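You operate a simulated robot arm through the tools that you are given. There is no shell and no other tool. Be economical: measure what you need, move in short steps, check, and stop when the job is done.

Carry out the task below with a simulated robot arm. There is one attempt and no reset: what you move stays moved.

TASK
Take the glass jar from the ledge corner of the slab and leave it on the piece of sugar there.
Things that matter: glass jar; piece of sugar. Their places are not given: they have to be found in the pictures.

It is judged by the outcome, as a careful person would: the job done as asked, and still so three seconds after it is handed in. It fails if anything else is knocked over, pushed out of place, dropped, spilled or broken.

THE ROBOT
A 7-joint arm with a two-finger parallel gripper, fixed in place. Base frame: the origin is at the foot of the arm, x ahead of it, y to its left, z up; the work surface is at about z = 940. Lengths are in mm, angles in degrees, forces in N, time in s.
With the tool pointing down near the work surface it reaches from about 280 to 680 mm from the base axis. Its first joint turns from -66.0 to 66.0 degrees. Payload 1.57 kg.
Tool frame: the origin (TCP) lies between the finger pads and is the grasp point; the fingertips stand 30 mm ahead of it; z points along the fingers, y is the line along which they close. The gripper opens to 110 mm. The fingers are 24 mm wide and 12 mm thick; the gripper's body (48 by 112 mm) begins 78 mm behind the TCP.
Orientation is that of the tool frame in the base frame, as a unit quaternion [w, x, y, z]. With the fingers straight down and closing along the base's y, the tool's x points along the base's -x, its y along +y and its z along -z.

THE INTERFACE
- The arm moves only by the tool send_rows. Its argument "moves" is text: rows parted by semicolons, each of 5 numbers parted by spaces: the shift along the tool's x, y, z in units of 30 mm (1.0 is 30 mm), then the turn about the tool's z in units of 5 degrees (1.0 is 5 degrees), then the finger opening in mm, from 0 to 110. In form: x y z spin grip; .... A call has 1 to 20 rows; each row shifts and turns the commanded pose from where the row before left it, along the tool's axes as they then stand. A call with a number of a shift or a turn outside -1 to 1 is refused whole. A row lasts 0.2 s, in which the tool goes at most 50 mm and 8.6 degrees; a call with a longer step from one row to the next is refused whole, and so is a gripper value outside its range. A pose out of reach is approached as far as the arm can. The call stops where the force on the tool passes 40 N (or 10 N more than at its start, if that is more) or the arm is blocked; 0.2 s more then pass. The fingers move at their own pace (about 108 mm/s each) and stop on an object; they squeeze with about 39 N. The grip force told is the motor's: it shows also when the fingers shut on nothing. Time passes only in rows, and 0.2 s behind the last, so rows that do not move let the fingers close. It gives the time, the measured TCP pose, the force on the tool (base axes), the opening and the grip force at its end, in the units of the frame above (readings bear some noise), and new pictures: "pictures" is both (left out), scene, wrist or none.
- Cameras (640 x 400 px; columns grow to the right, rows downward): "scene" is fixed at [162.4, -382.8, 1425.6]; the picture's right is [0.82, -0.57, 0.00], its down [-0.20, -0.29, -0.94] and it looks along [0.53, 0.77, -0.35] (base axes); focal length 341 px, centre (320, 200). "wrist" rides on the gripper at [-36, 0, -80] in the tool frame; the picture's right is [0.00, -1.00, 0.00], its down [0.97, 0.00, -0.24] and it looks along [0.24, 0.00, 0.97] (tool axes); focal length 218 px, centre (320, 200).
- measure_at(camera, pixels): for up to 12 pixels [column, row] of the newest picture of that camera ("zoom" is the newest enlarged one), the place [x, y, z] in the base frame of the surface seen there, good to about 3 mm. No time passes.
- close_up(camera, box): a new picture of the part [left, top, right, bottom] of that camera's present view, enlarged. No time passes.
- hand_in(): hands the job in; it is judged then, once.

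Work in short steps. Measure before you move; look again where a grasp or a placing could have gone wrong, and mend it. You have 60 turns and 120 pictures in all, the two below and enlarged ones among them. Open the gripper and draw the arm clear of the work before you hand the job in, unless the task says otherwise; then end with one line.

The tools are called after "Emit:" as name(argument=value, ...) on one line, values as JSON. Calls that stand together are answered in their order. send_rows: Moves the arm, as the interface text tells. Its arguments: {"type":"object","properties":{"moves":{"type":"string"},"pictures":{"type":"string","enum":["both","scene","wrist","none"]}},"required":["moves"]} The other tools are called the same way: measure_at (camera, pixels) gives the place of the surface under pixels of a picture; close_up (camera, box) takes an enlarged picture of a part of a camera's view; hand_in () hands the job in.

At the start:

```text
t: 0.0
tcp_pos: [374.4, 80.8, 1188.7]
tool_rot: [0.0, 0.0, 1.0, 0.0]
ft_force: [-0.6, 0.1, -0.3]
gripper_width: 109.9
gripper_force: 0.0
```

scene: 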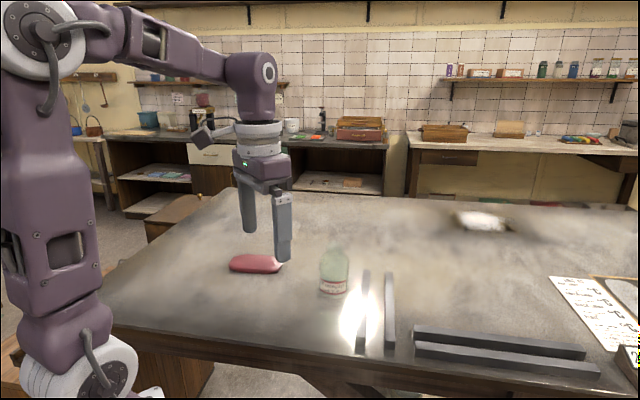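
wrist: 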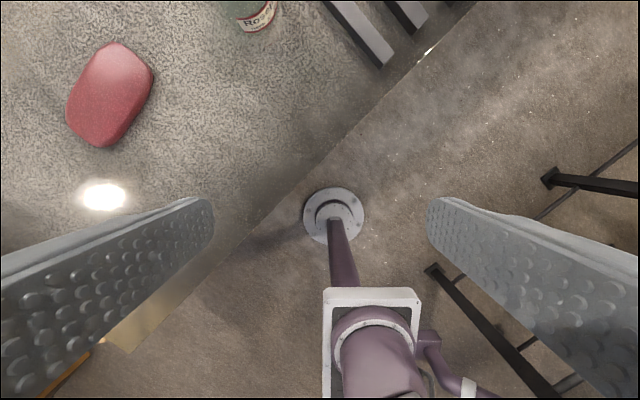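

The pictures show a bottle near (334,270), a red piece near (256,264) and dark bars. I take enlarged views to tell what is what.

Emit:
close_up(camera="scene", box=[200, 210, 440, 360])

Emit:
close_up(camera="scene", box=[400, 190, 640, 400])

Emit:
measure_at(camera="scene", pixels=[[334, 288], [334, 262], [334, 242], [256, 264], [232, 268], [280, 268], [362, 310], [390, 310], [500, 345], [480, 220], [340, 300], [256, 256]])

```text
2.67 times, centred on (320, 285) of scene
```

zoom: 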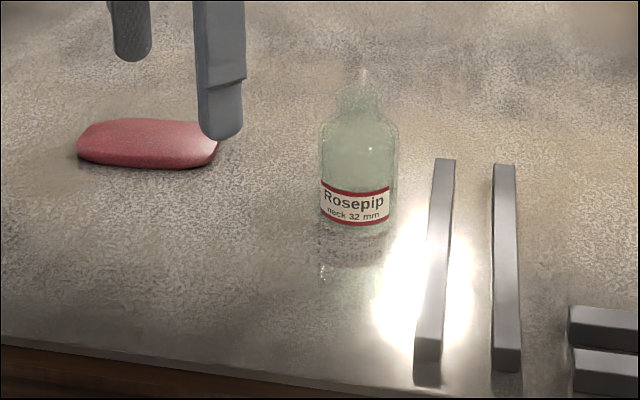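

```text
1.90 times, centred on (520, 295) of scene
```

zoom: 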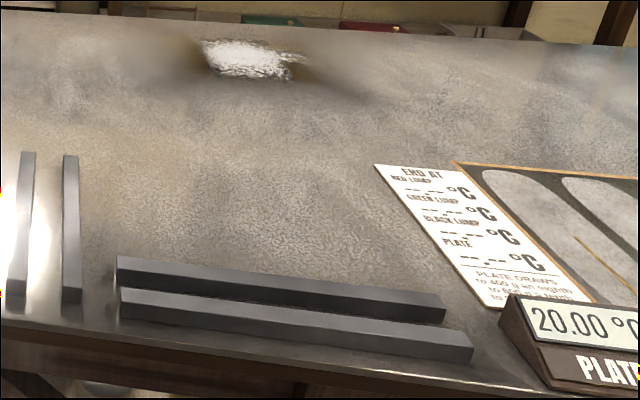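

```text
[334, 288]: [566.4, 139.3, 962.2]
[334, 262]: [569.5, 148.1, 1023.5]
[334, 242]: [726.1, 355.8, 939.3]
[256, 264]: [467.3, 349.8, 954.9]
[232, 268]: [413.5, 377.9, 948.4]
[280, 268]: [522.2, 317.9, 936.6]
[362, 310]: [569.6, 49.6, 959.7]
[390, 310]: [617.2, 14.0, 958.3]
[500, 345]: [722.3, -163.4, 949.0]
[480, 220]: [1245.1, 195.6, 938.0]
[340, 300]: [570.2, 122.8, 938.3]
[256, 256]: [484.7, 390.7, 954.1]
```

Emit:
close_up(camera="scene", box=[294, 225, 374, 310])

Emit:
close_up(camera="wrist", box=[40, 0, 300, 160])

```text
4.71 times, centred on (334, 268) of scene
```

zoom: 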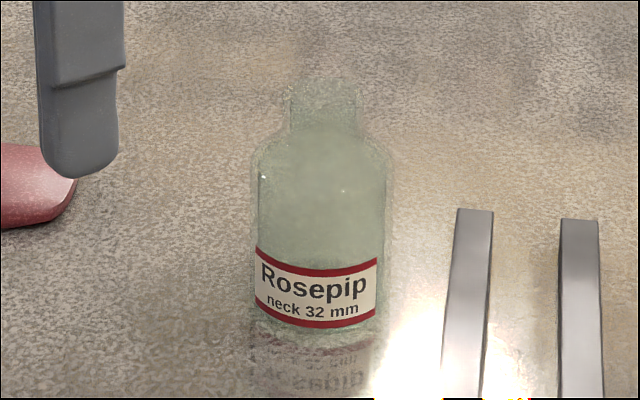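

```text
2.46 times, centred on (170, 80) of wrist
```

zoom: 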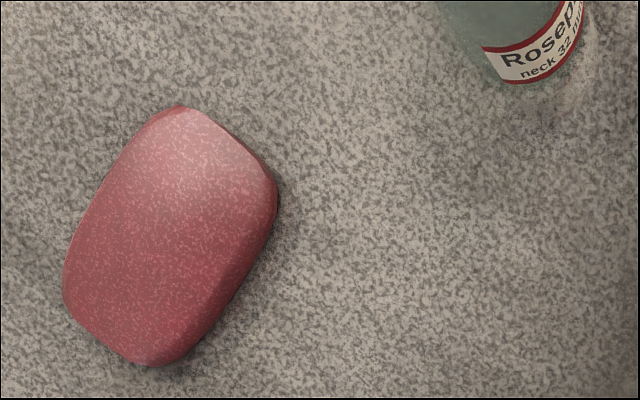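

The jar (334,270) is about 64 mm wide, and the red sugar piece lies at about (467,350). I move the wrist camera over both, staying high.

Emit:
send_rows(moves="-0.8 0.58 0 0 110;-0.8 0.58 0 0 110;-0.8 0.58 0 0 110;-0.8 0.58 0 0 110;-0.8 0.58 0 0 110;-0.8 0.58 0 0 110;-0.8 0.58 0 0 110;-0.8 0.58 0 0 110;0 0 0 0 110")

```text
t: 2.0
tcp_pos: [557.2, 217.7, 1182.6]
tool_rot: [-0.009, -0.006, 1.0, -0.01]
ft_force: [-0.3, 0.4, -0.3]
gripper_width: 109.9
gripper_force: 0.1
out of reach, approached as far as the arm can: row 8
```

scene: 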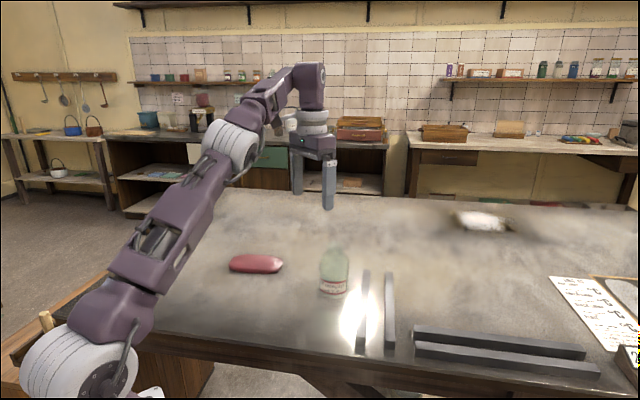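
wrist: 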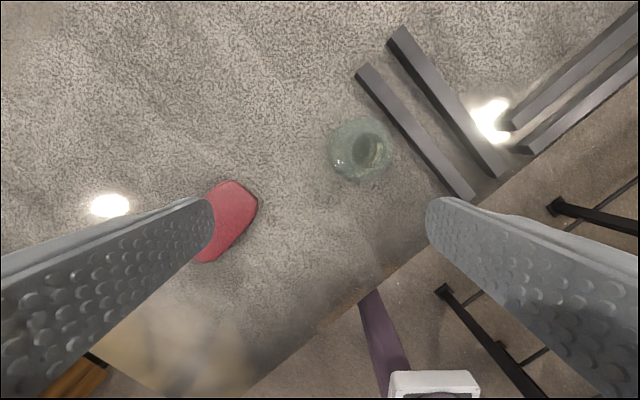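

The jar is seen at (362,150) with bars just to its right, so I enlarge that area and measure around it.

Emit:
close_up(camera="wrist", box=[280, 80, 440, 220])

Emit:
measure_at(camera="wrist", pixels=[[362, 72], [385, 105], [410, 135], [430, 160], [340, 150], [350, 125], [376, 150], [360, 180], [355, 165], [390, 150], [232, 190], [250, 215]])

Emit:
close_up(camera="scene", box=[224, 240, 304, 290])

```text
2.86 times, centred on (360, 150) of wrist
```

zoom: 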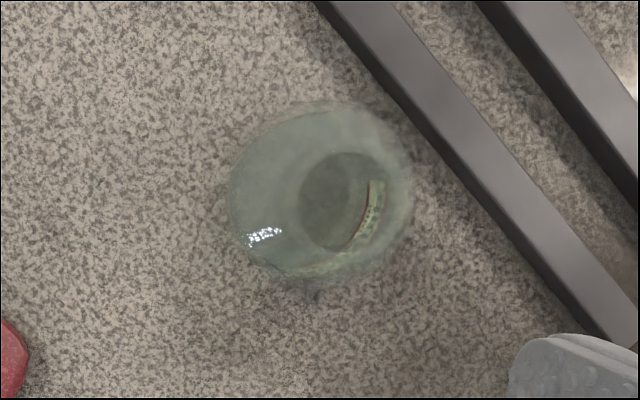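

```text
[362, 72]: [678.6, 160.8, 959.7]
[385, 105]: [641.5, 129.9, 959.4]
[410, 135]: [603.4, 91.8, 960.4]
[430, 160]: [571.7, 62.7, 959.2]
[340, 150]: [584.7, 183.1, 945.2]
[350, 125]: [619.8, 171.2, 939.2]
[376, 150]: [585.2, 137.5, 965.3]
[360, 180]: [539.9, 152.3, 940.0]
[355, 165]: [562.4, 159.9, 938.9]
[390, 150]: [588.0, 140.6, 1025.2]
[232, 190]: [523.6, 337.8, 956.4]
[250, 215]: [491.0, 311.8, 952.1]
```

```text
8.00 times, centred on (264, 265) of scene
```

zoom: 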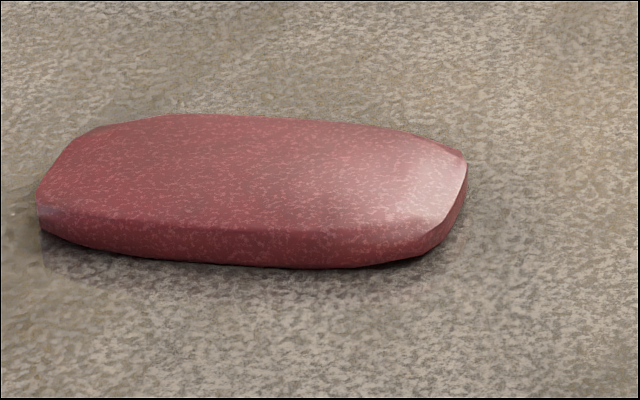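

The jar's centre comes to about (587,168). I go above it with the tips above its top and spin 30° so that the closing line stays clear of the bars.

Emit:
send_rows(moves="-0.35 -0.87 0.5 0 110;-0.34 -0.86 0.5 0 110;0 0 0.5 0 110;0 0 0.3 0 110;0 0 0 1 110;0 0 0 1 110;0 0 0 1 110;0 0 0 1 110;0 0 0 1 110;0 0 0 1 110;0 0 0 0 110")

```text
t: 4.4
tcp_pos: [586.9, 167.2, 1134.3]
tool_rot: [0.0, 0.26, 0.966, 0.001]
ft_force: [-0.1, 0.1, -1.2]
gripper_width: 109.9
gripper_force: 0.1
```

scene: 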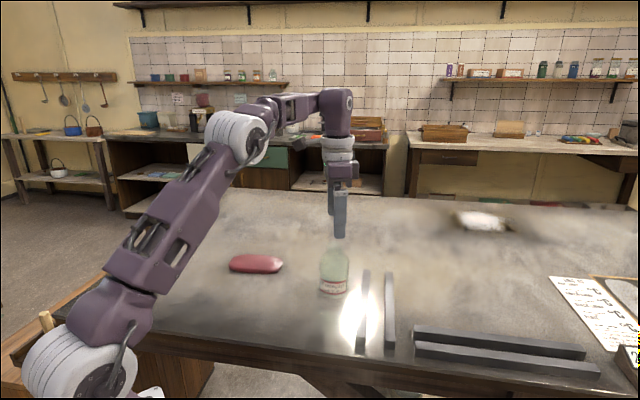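
wrist: 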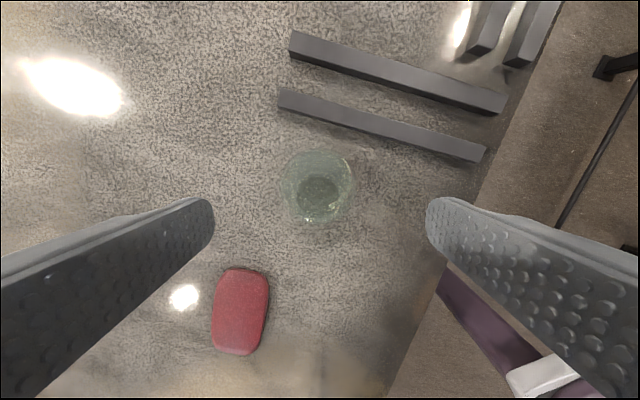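

Emit:
close_up(camera="wrist", box=[256, 135, 384, 235])

Emit:
measure_at(camera="wrist", pixels=[[225, 275], [255, 275], [240, 270], [214, 310], [266, 310], [240, 310], [220, 345], [254, 345], [240, 350], [225, 310], [255, 310], [240, 330]])

Emit:
close_up(camera="wrist", box=[190, 250, 290, 370])

```text
4.00 times, centred on (320, 185) of wrist
```

zoom: 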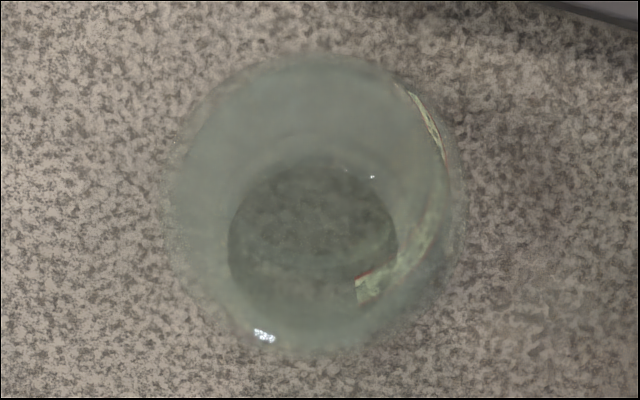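

```text
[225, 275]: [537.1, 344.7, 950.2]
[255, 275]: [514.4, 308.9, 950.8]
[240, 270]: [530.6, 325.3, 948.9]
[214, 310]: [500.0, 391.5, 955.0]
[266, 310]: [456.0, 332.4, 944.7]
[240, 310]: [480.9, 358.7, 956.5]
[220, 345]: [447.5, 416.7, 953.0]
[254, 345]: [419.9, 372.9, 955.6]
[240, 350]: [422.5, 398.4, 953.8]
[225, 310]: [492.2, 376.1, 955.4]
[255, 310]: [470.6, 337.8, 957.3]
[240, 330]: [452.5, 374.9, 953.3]
```

```text
3.33 times, centred on (240, 310) of wrist
```

zoom: 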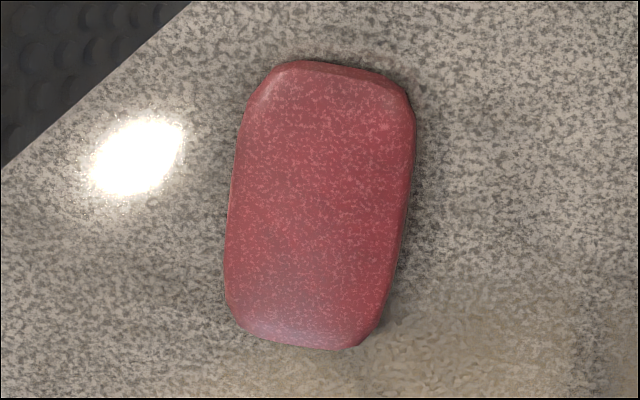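

The jar is centred between the fingers (outline centre about (318,186)), and the sugar's centre is about (479,361) with its top at about 956. I go down to TCP z of about 1000.

Emit:
send_rows(moves="0 0.03 0.6 0 110;0 0.02 0.6 0 110;0 0 0.6 0 110;0 0 0.6 0 110;0 0 0.6 0 110;0 0 0.5 0 110;0 0 0.5 0 110;0 0 0.47 0 110;0 0 0 0 110")

```text
t: 6.4
tcp_pos: [587.9, 170.4, 1000.2]
tool_rot: [-0.001, 0.259, 0.966, 0.0]
ft_force: [0.4, 0.2, -0.5]
gripper_width: 110.1
gripper_force: 0.1
```

scene: 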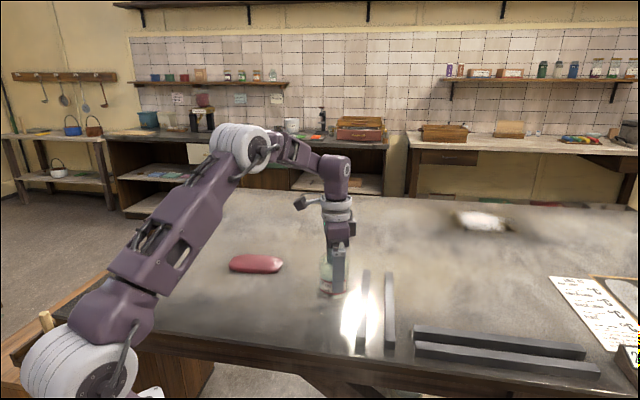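
wrist: 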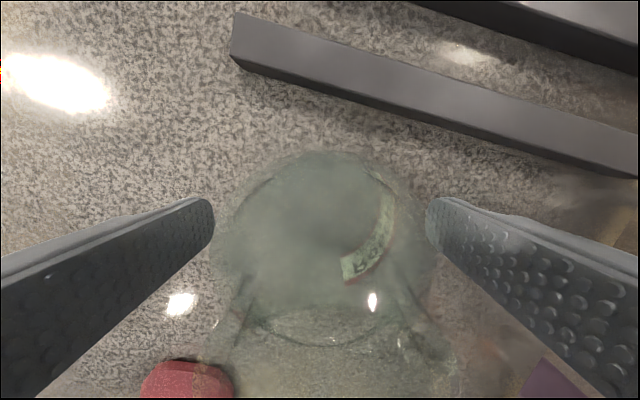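

The jar is between the fingers, so I close on it.

Emit:
send_rows(moves="0 0 0 0 80;0 0 0 0 68;0 0 0 0 60;0 0 0 0 50;0 0 0 0 50;0 0 0 0 50")

```text
t: 7.8
tcp_pos: [587.8, 170.4, 999.5]
tool_rot: [0.0, 0.259, 0.966, 0.0]
ft_force: [-0.5, -0.2, 0.3]
gripper_width: 69.3
gripper_force: 39.2
```

scene: 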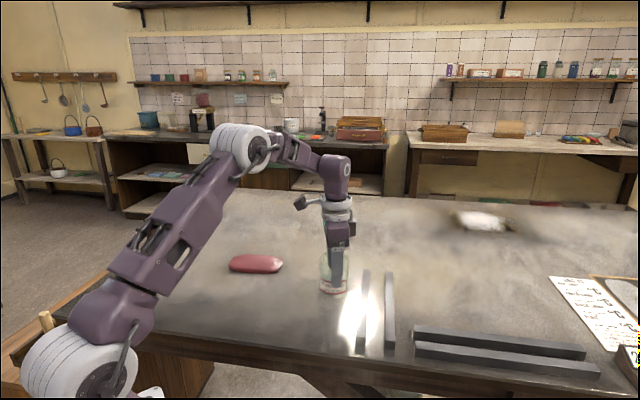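
wrist: 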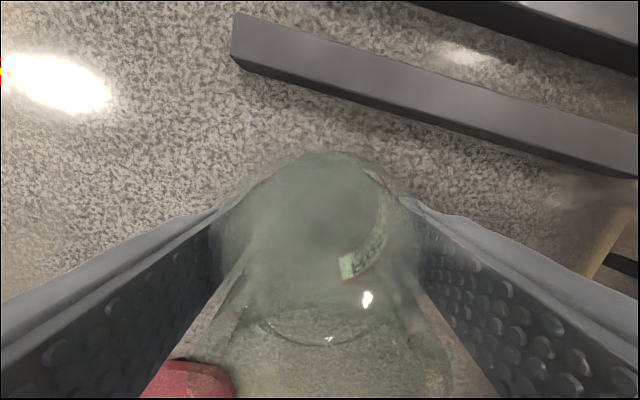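

The grip holds at 69 mm with 39 N. I lift 60 mm and check.

Emit:
send_rows(moves="0 0 -0.2 0 50;0 0 -0.3 0 50;0 0 -0.5 0 50;0 0 -0.5 0 50;0 0 -0.5 0 50;0 0 0 0 50")

```text
t: 9.2
tcp_pos: [588.1, 168.1, 1061.0]
tool_rot: [0.0, 0.259, 0.966, 0.0]
ft_force: [0.0, -0.7, -2.1]
gripper_width: 69.5
gripper_force: 39.1
```

scene: 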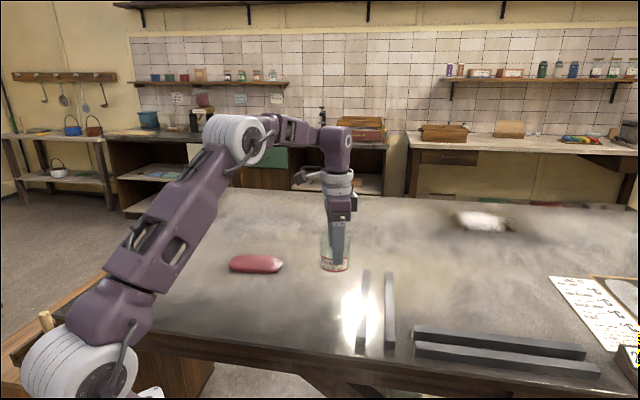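
wrist: 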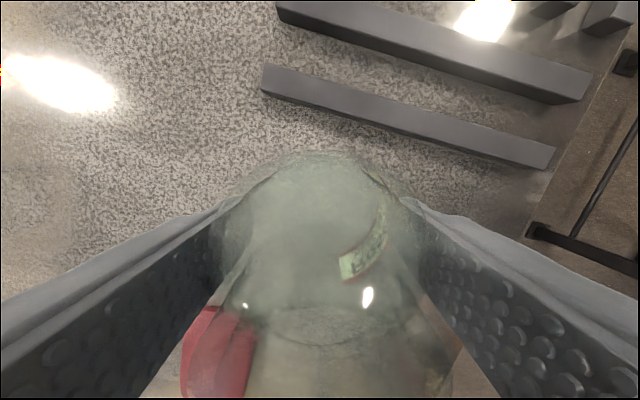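

The jar is lifted and steady. I carry it at this height to above the sugar (479,361).

Emit:
send_rows(moves="0.3 0.17 0 0 50;0.5 0.3 0 0 50;0.5 0.3 0 0 50;0.55 0.33 0 0 50;0.55 0.33 0 0 50;0.55 0.33 0 0 50;0.55 0.33 0 0 50;0.55 0.33 0 0 50;0.55 0.33 0 0 50;0.55 0.33 0 0 50;0.55 0.33 0 0 50;0.5 0.25 0 0 50;0.26 0.12 0 0 50;0 0 0 0 50")

```text
t: 12.2
tcp_pos: [474.4, 364.6, 1061.4]
tool_rot: [0.0, 0.259, 0.966, -0.001]
ft_force: [-0.4, -0.3, -2.5]
gripper_width: 69.5
gripper_force: 39.1
```

scene: 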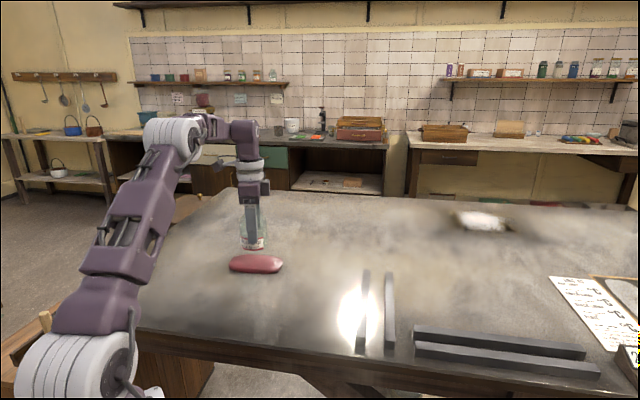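
wrist: 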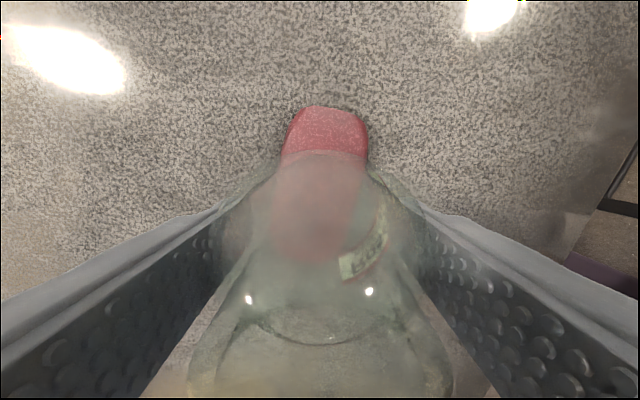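

The jar hangs over the sugar. I correct by a few mm, go down 36 mm and look.

Emit:
send_rows(moves="-0.19 -0.03 0.2 0 50;0 0 0.3 0 50;0 0 0.3 0 50;0 0 0.2 0 50;0 0 0.2 0 50;0 0 0 0 50;0 0 0 0 50")

Emit:
close_up(camera="scene", box=[208, 200, 304, 290])

```text
t: 13.8
tcp_pos: [478.8, 360.0, 1023.4]
tool_rot: [0.001, 0.259, 0.966, 0.0]
ft_force: [0.5, 0.6, -2.5]
gripper_width: 69.2
gripper_force: 38.8
```

scene: 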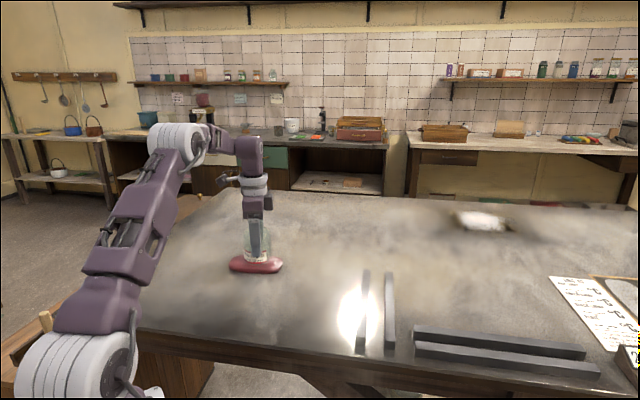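
wrist: 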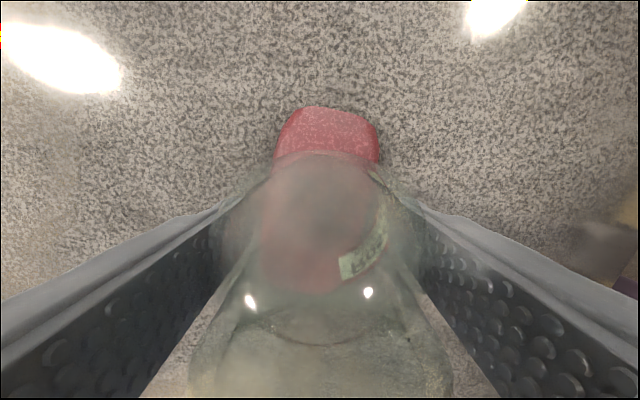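

```text
4.44 times, centred on (256, 245) of scene
```

zoom: 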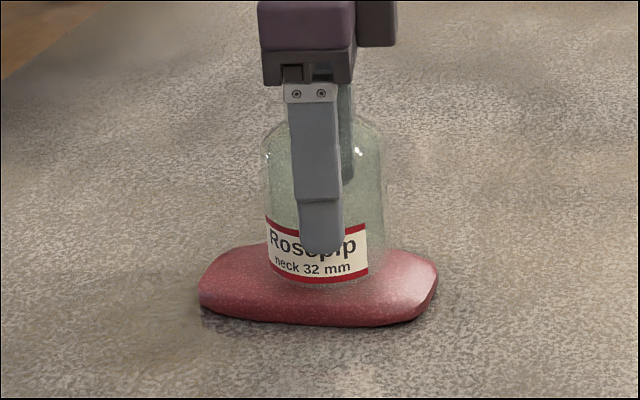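

The jar sits centred over the sugar with roughly 8 mm left. I go down in millimetre steps and watch the force.

Emit:
send_rows(moves="0 0 0.05 0 50;0 0 0.05 0 50;0 0 0.05 0 50;0 0 0.05 0 50;0 0 0 0 50", pictures="none")

```text
t: 15.0
tcp_pos: [481.4, 360.4, 1019.2]
tool_rot: [0.0, 0.259, 0.966, -0.001]
ft_force: [-1.4, 0.3, -2.4]
gripper_width: 69.4
gripper_force: 38.8
```

Emit:
send_rows(moves="0 0 0.04 0 50;0 0 0.03 0 50;0 0 0 0 50", pictures="none")

```text
t: 15.8
tcp_pos: [480.6, 360.0, 1016.1]
tool_rot: [0.001, 0.259, 0.966, 0.0]
ft_force: [0.5, -0.4, -1.5]
gripper_width: 69.3
gripper_force: 39.1
```

Still no contact (force -1.5 to -2.4). I go on in 1 mm steps.

Emit:
send_rows(moves="0 0 0.03 0 50;0 0 0 0 50", pictures="none")

```text
t: 16.4
tcp_pos: [480.3, 359.7, 1015.1]
tool_rot: [0.0, 0.259, 0.966, 0.001]
ft_force: [0.0, -0.2, -1.6]
gripper_width: 69.3
gripper_force: 38.7
```

Emit:
send_rows(moves="0 0 0.03 0 50;0 0 0 0 50", pictures="none")

```text
t: 17.0
tcp_pos: [481.2, 360.4, 1014.1]
tool_rot: [0.0, 0.259, 0.966, 0.0]
ft_force: [0.0, -0.8, 0.8]
gripper_width: 69.1
gripper_force: 39.4
```

Emit:
send_rows(moves="0 0 0.02 0 50;0 0 0 0 50")

Emit:
close_up(camera="scene", box=[208, 200, 304, 290])

```text
t: 17.6
tcp_pos: [481.3, 360.9, 1015.4]
tool_rot: [0.001, 0.259, 0.966, 0.0]
ft_force: [-2.3, -5.9, 13.5]
gripper_width: 69.2
gripper_force: 39.1
```

scene: 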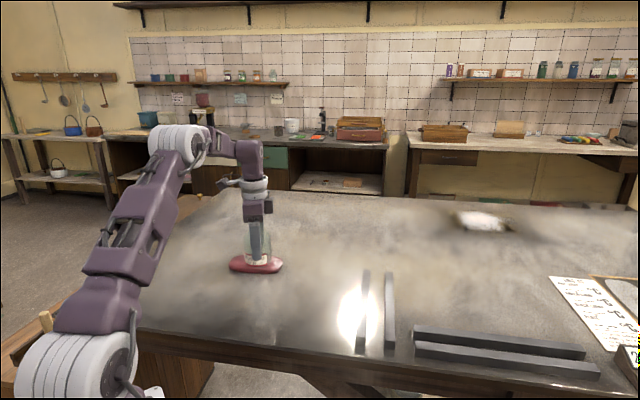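
wrist: 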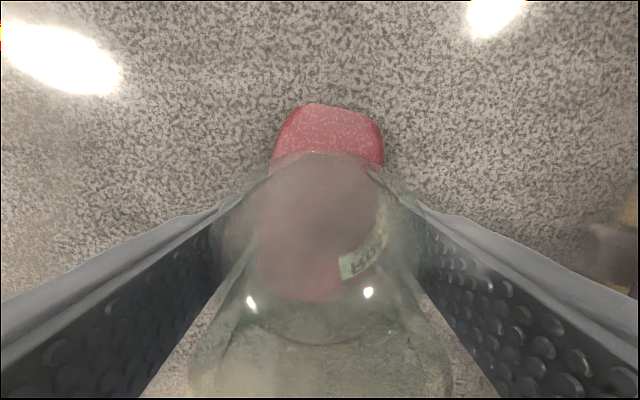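

```text
4.44 times, centred on (256, 245) of scene
```

zoom: 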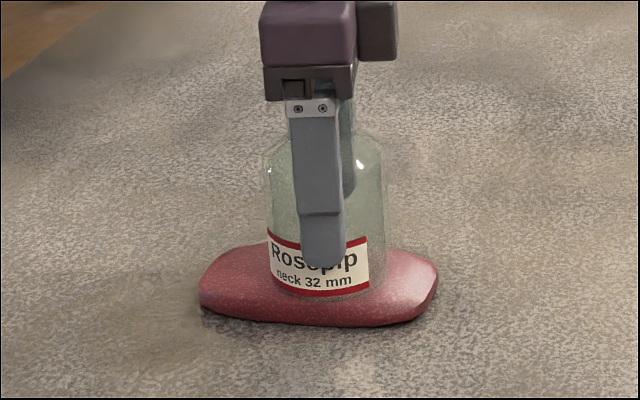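

The jar touches (13.5 N up) and is well seated and upright. I ease off half a millimetre and open gently.

Emit:
send_rows(moves="0 0 -0.02 0 50;0 0 0 0 60;0 0 0 0 66;0 0 0 0 70;0 0 0 0 74;0 0 0 0 80;0 0 0 0 90;0 0 0 0 105;0 0 0 0 105")

Emit:
close_up(camera="scene", box=[208, 200, 304, 290])

```text
t: 19.6
tcp_pos: [481.8, 361.3, 1015.0]
tool_rot: [0.0, 0.259, 0.966, 0.0]
ft_force: [-0.7, 1.3, 0.2]
gripper_width: 105.0
gripper_force: 0.0
```

scene: 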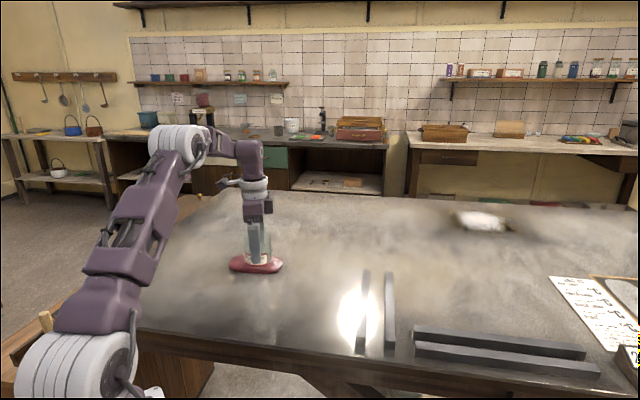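
wrist: 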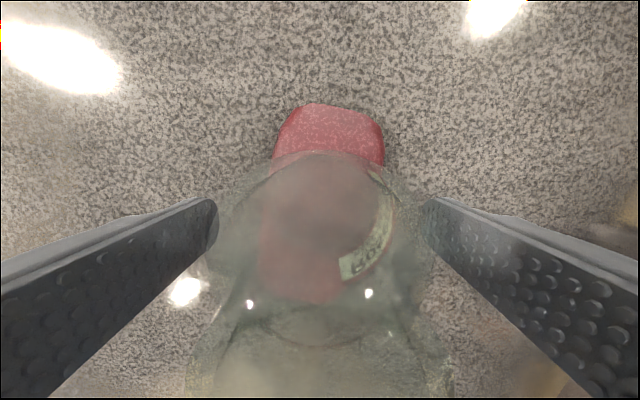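

```text
4.44 times, centred on (256, 245) of scene
```

zoom: 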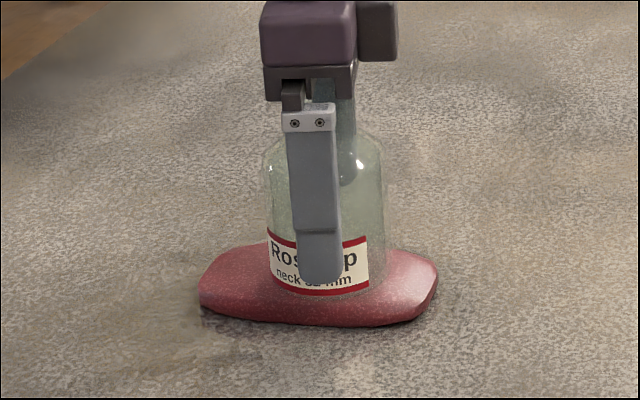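

The jar stands by itself on the sugar. I draw straight up 160 mm and then back.

Emit:
send_rows(moves="0 0 -0.3 0 110;0 0 -0.5 0 110;0 0 -0.6 0 110;0 0 -0.6 0 110;0 0 -0.6 0 110;0 0 -0.6 0 110;0 0 -0.6 0 110;0 0 -0.6 0 110;0 0 -0.6 0 110;0.5 -0.5 -0.4 0 110;0.8 -0.8 0 0 110;0.8 -0.8 0 0 110;0.8 -0.8 0 0 110;0 0 0 0 110")

Emit:
close_up(camera="scene", box=[208, 200, 304, 290])

```text
t: 22.6
tcp_pos: [361.0, 330.5, 1176.1]
tool_rot: [0.0, 0.259, 0.966, 0.0]
ft_force: [0.3, 0.3, -0.4]
gripper_width: 110.0
gripper_force: 0.1
out of reach, approached as far as the arm can: row 9
```

scene: 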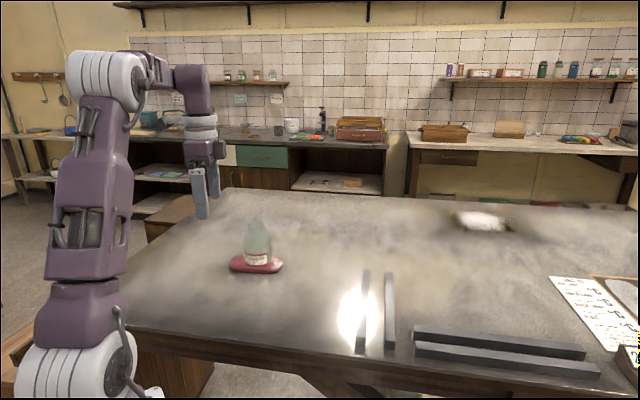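
wrist: 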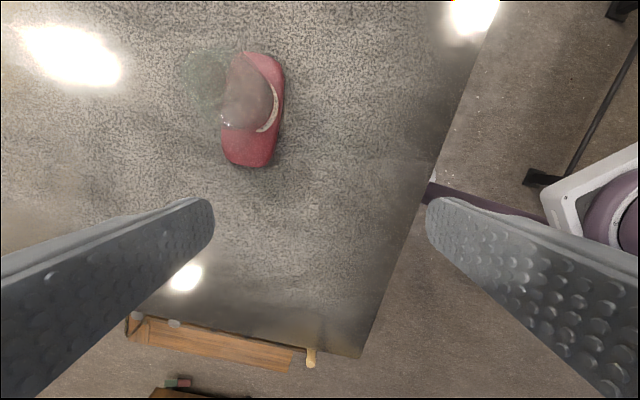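

```text
4.44 times, centred on (256, 245) of scene
```

zoom: 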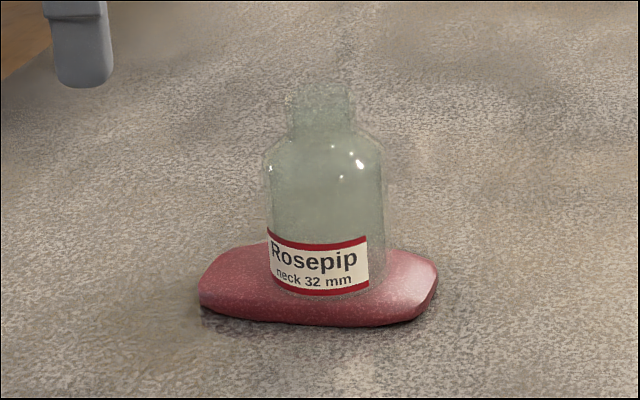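

The jar stands upright on the sugar, nothing else has moved and the arm is clear, so I hand it in.

Emit:
hand_in()

```text
The job is handed in.
```

The glass jar is standing upright on the red piece of sugar, with the gripper open, the arm clear, and nothing else disturbed.
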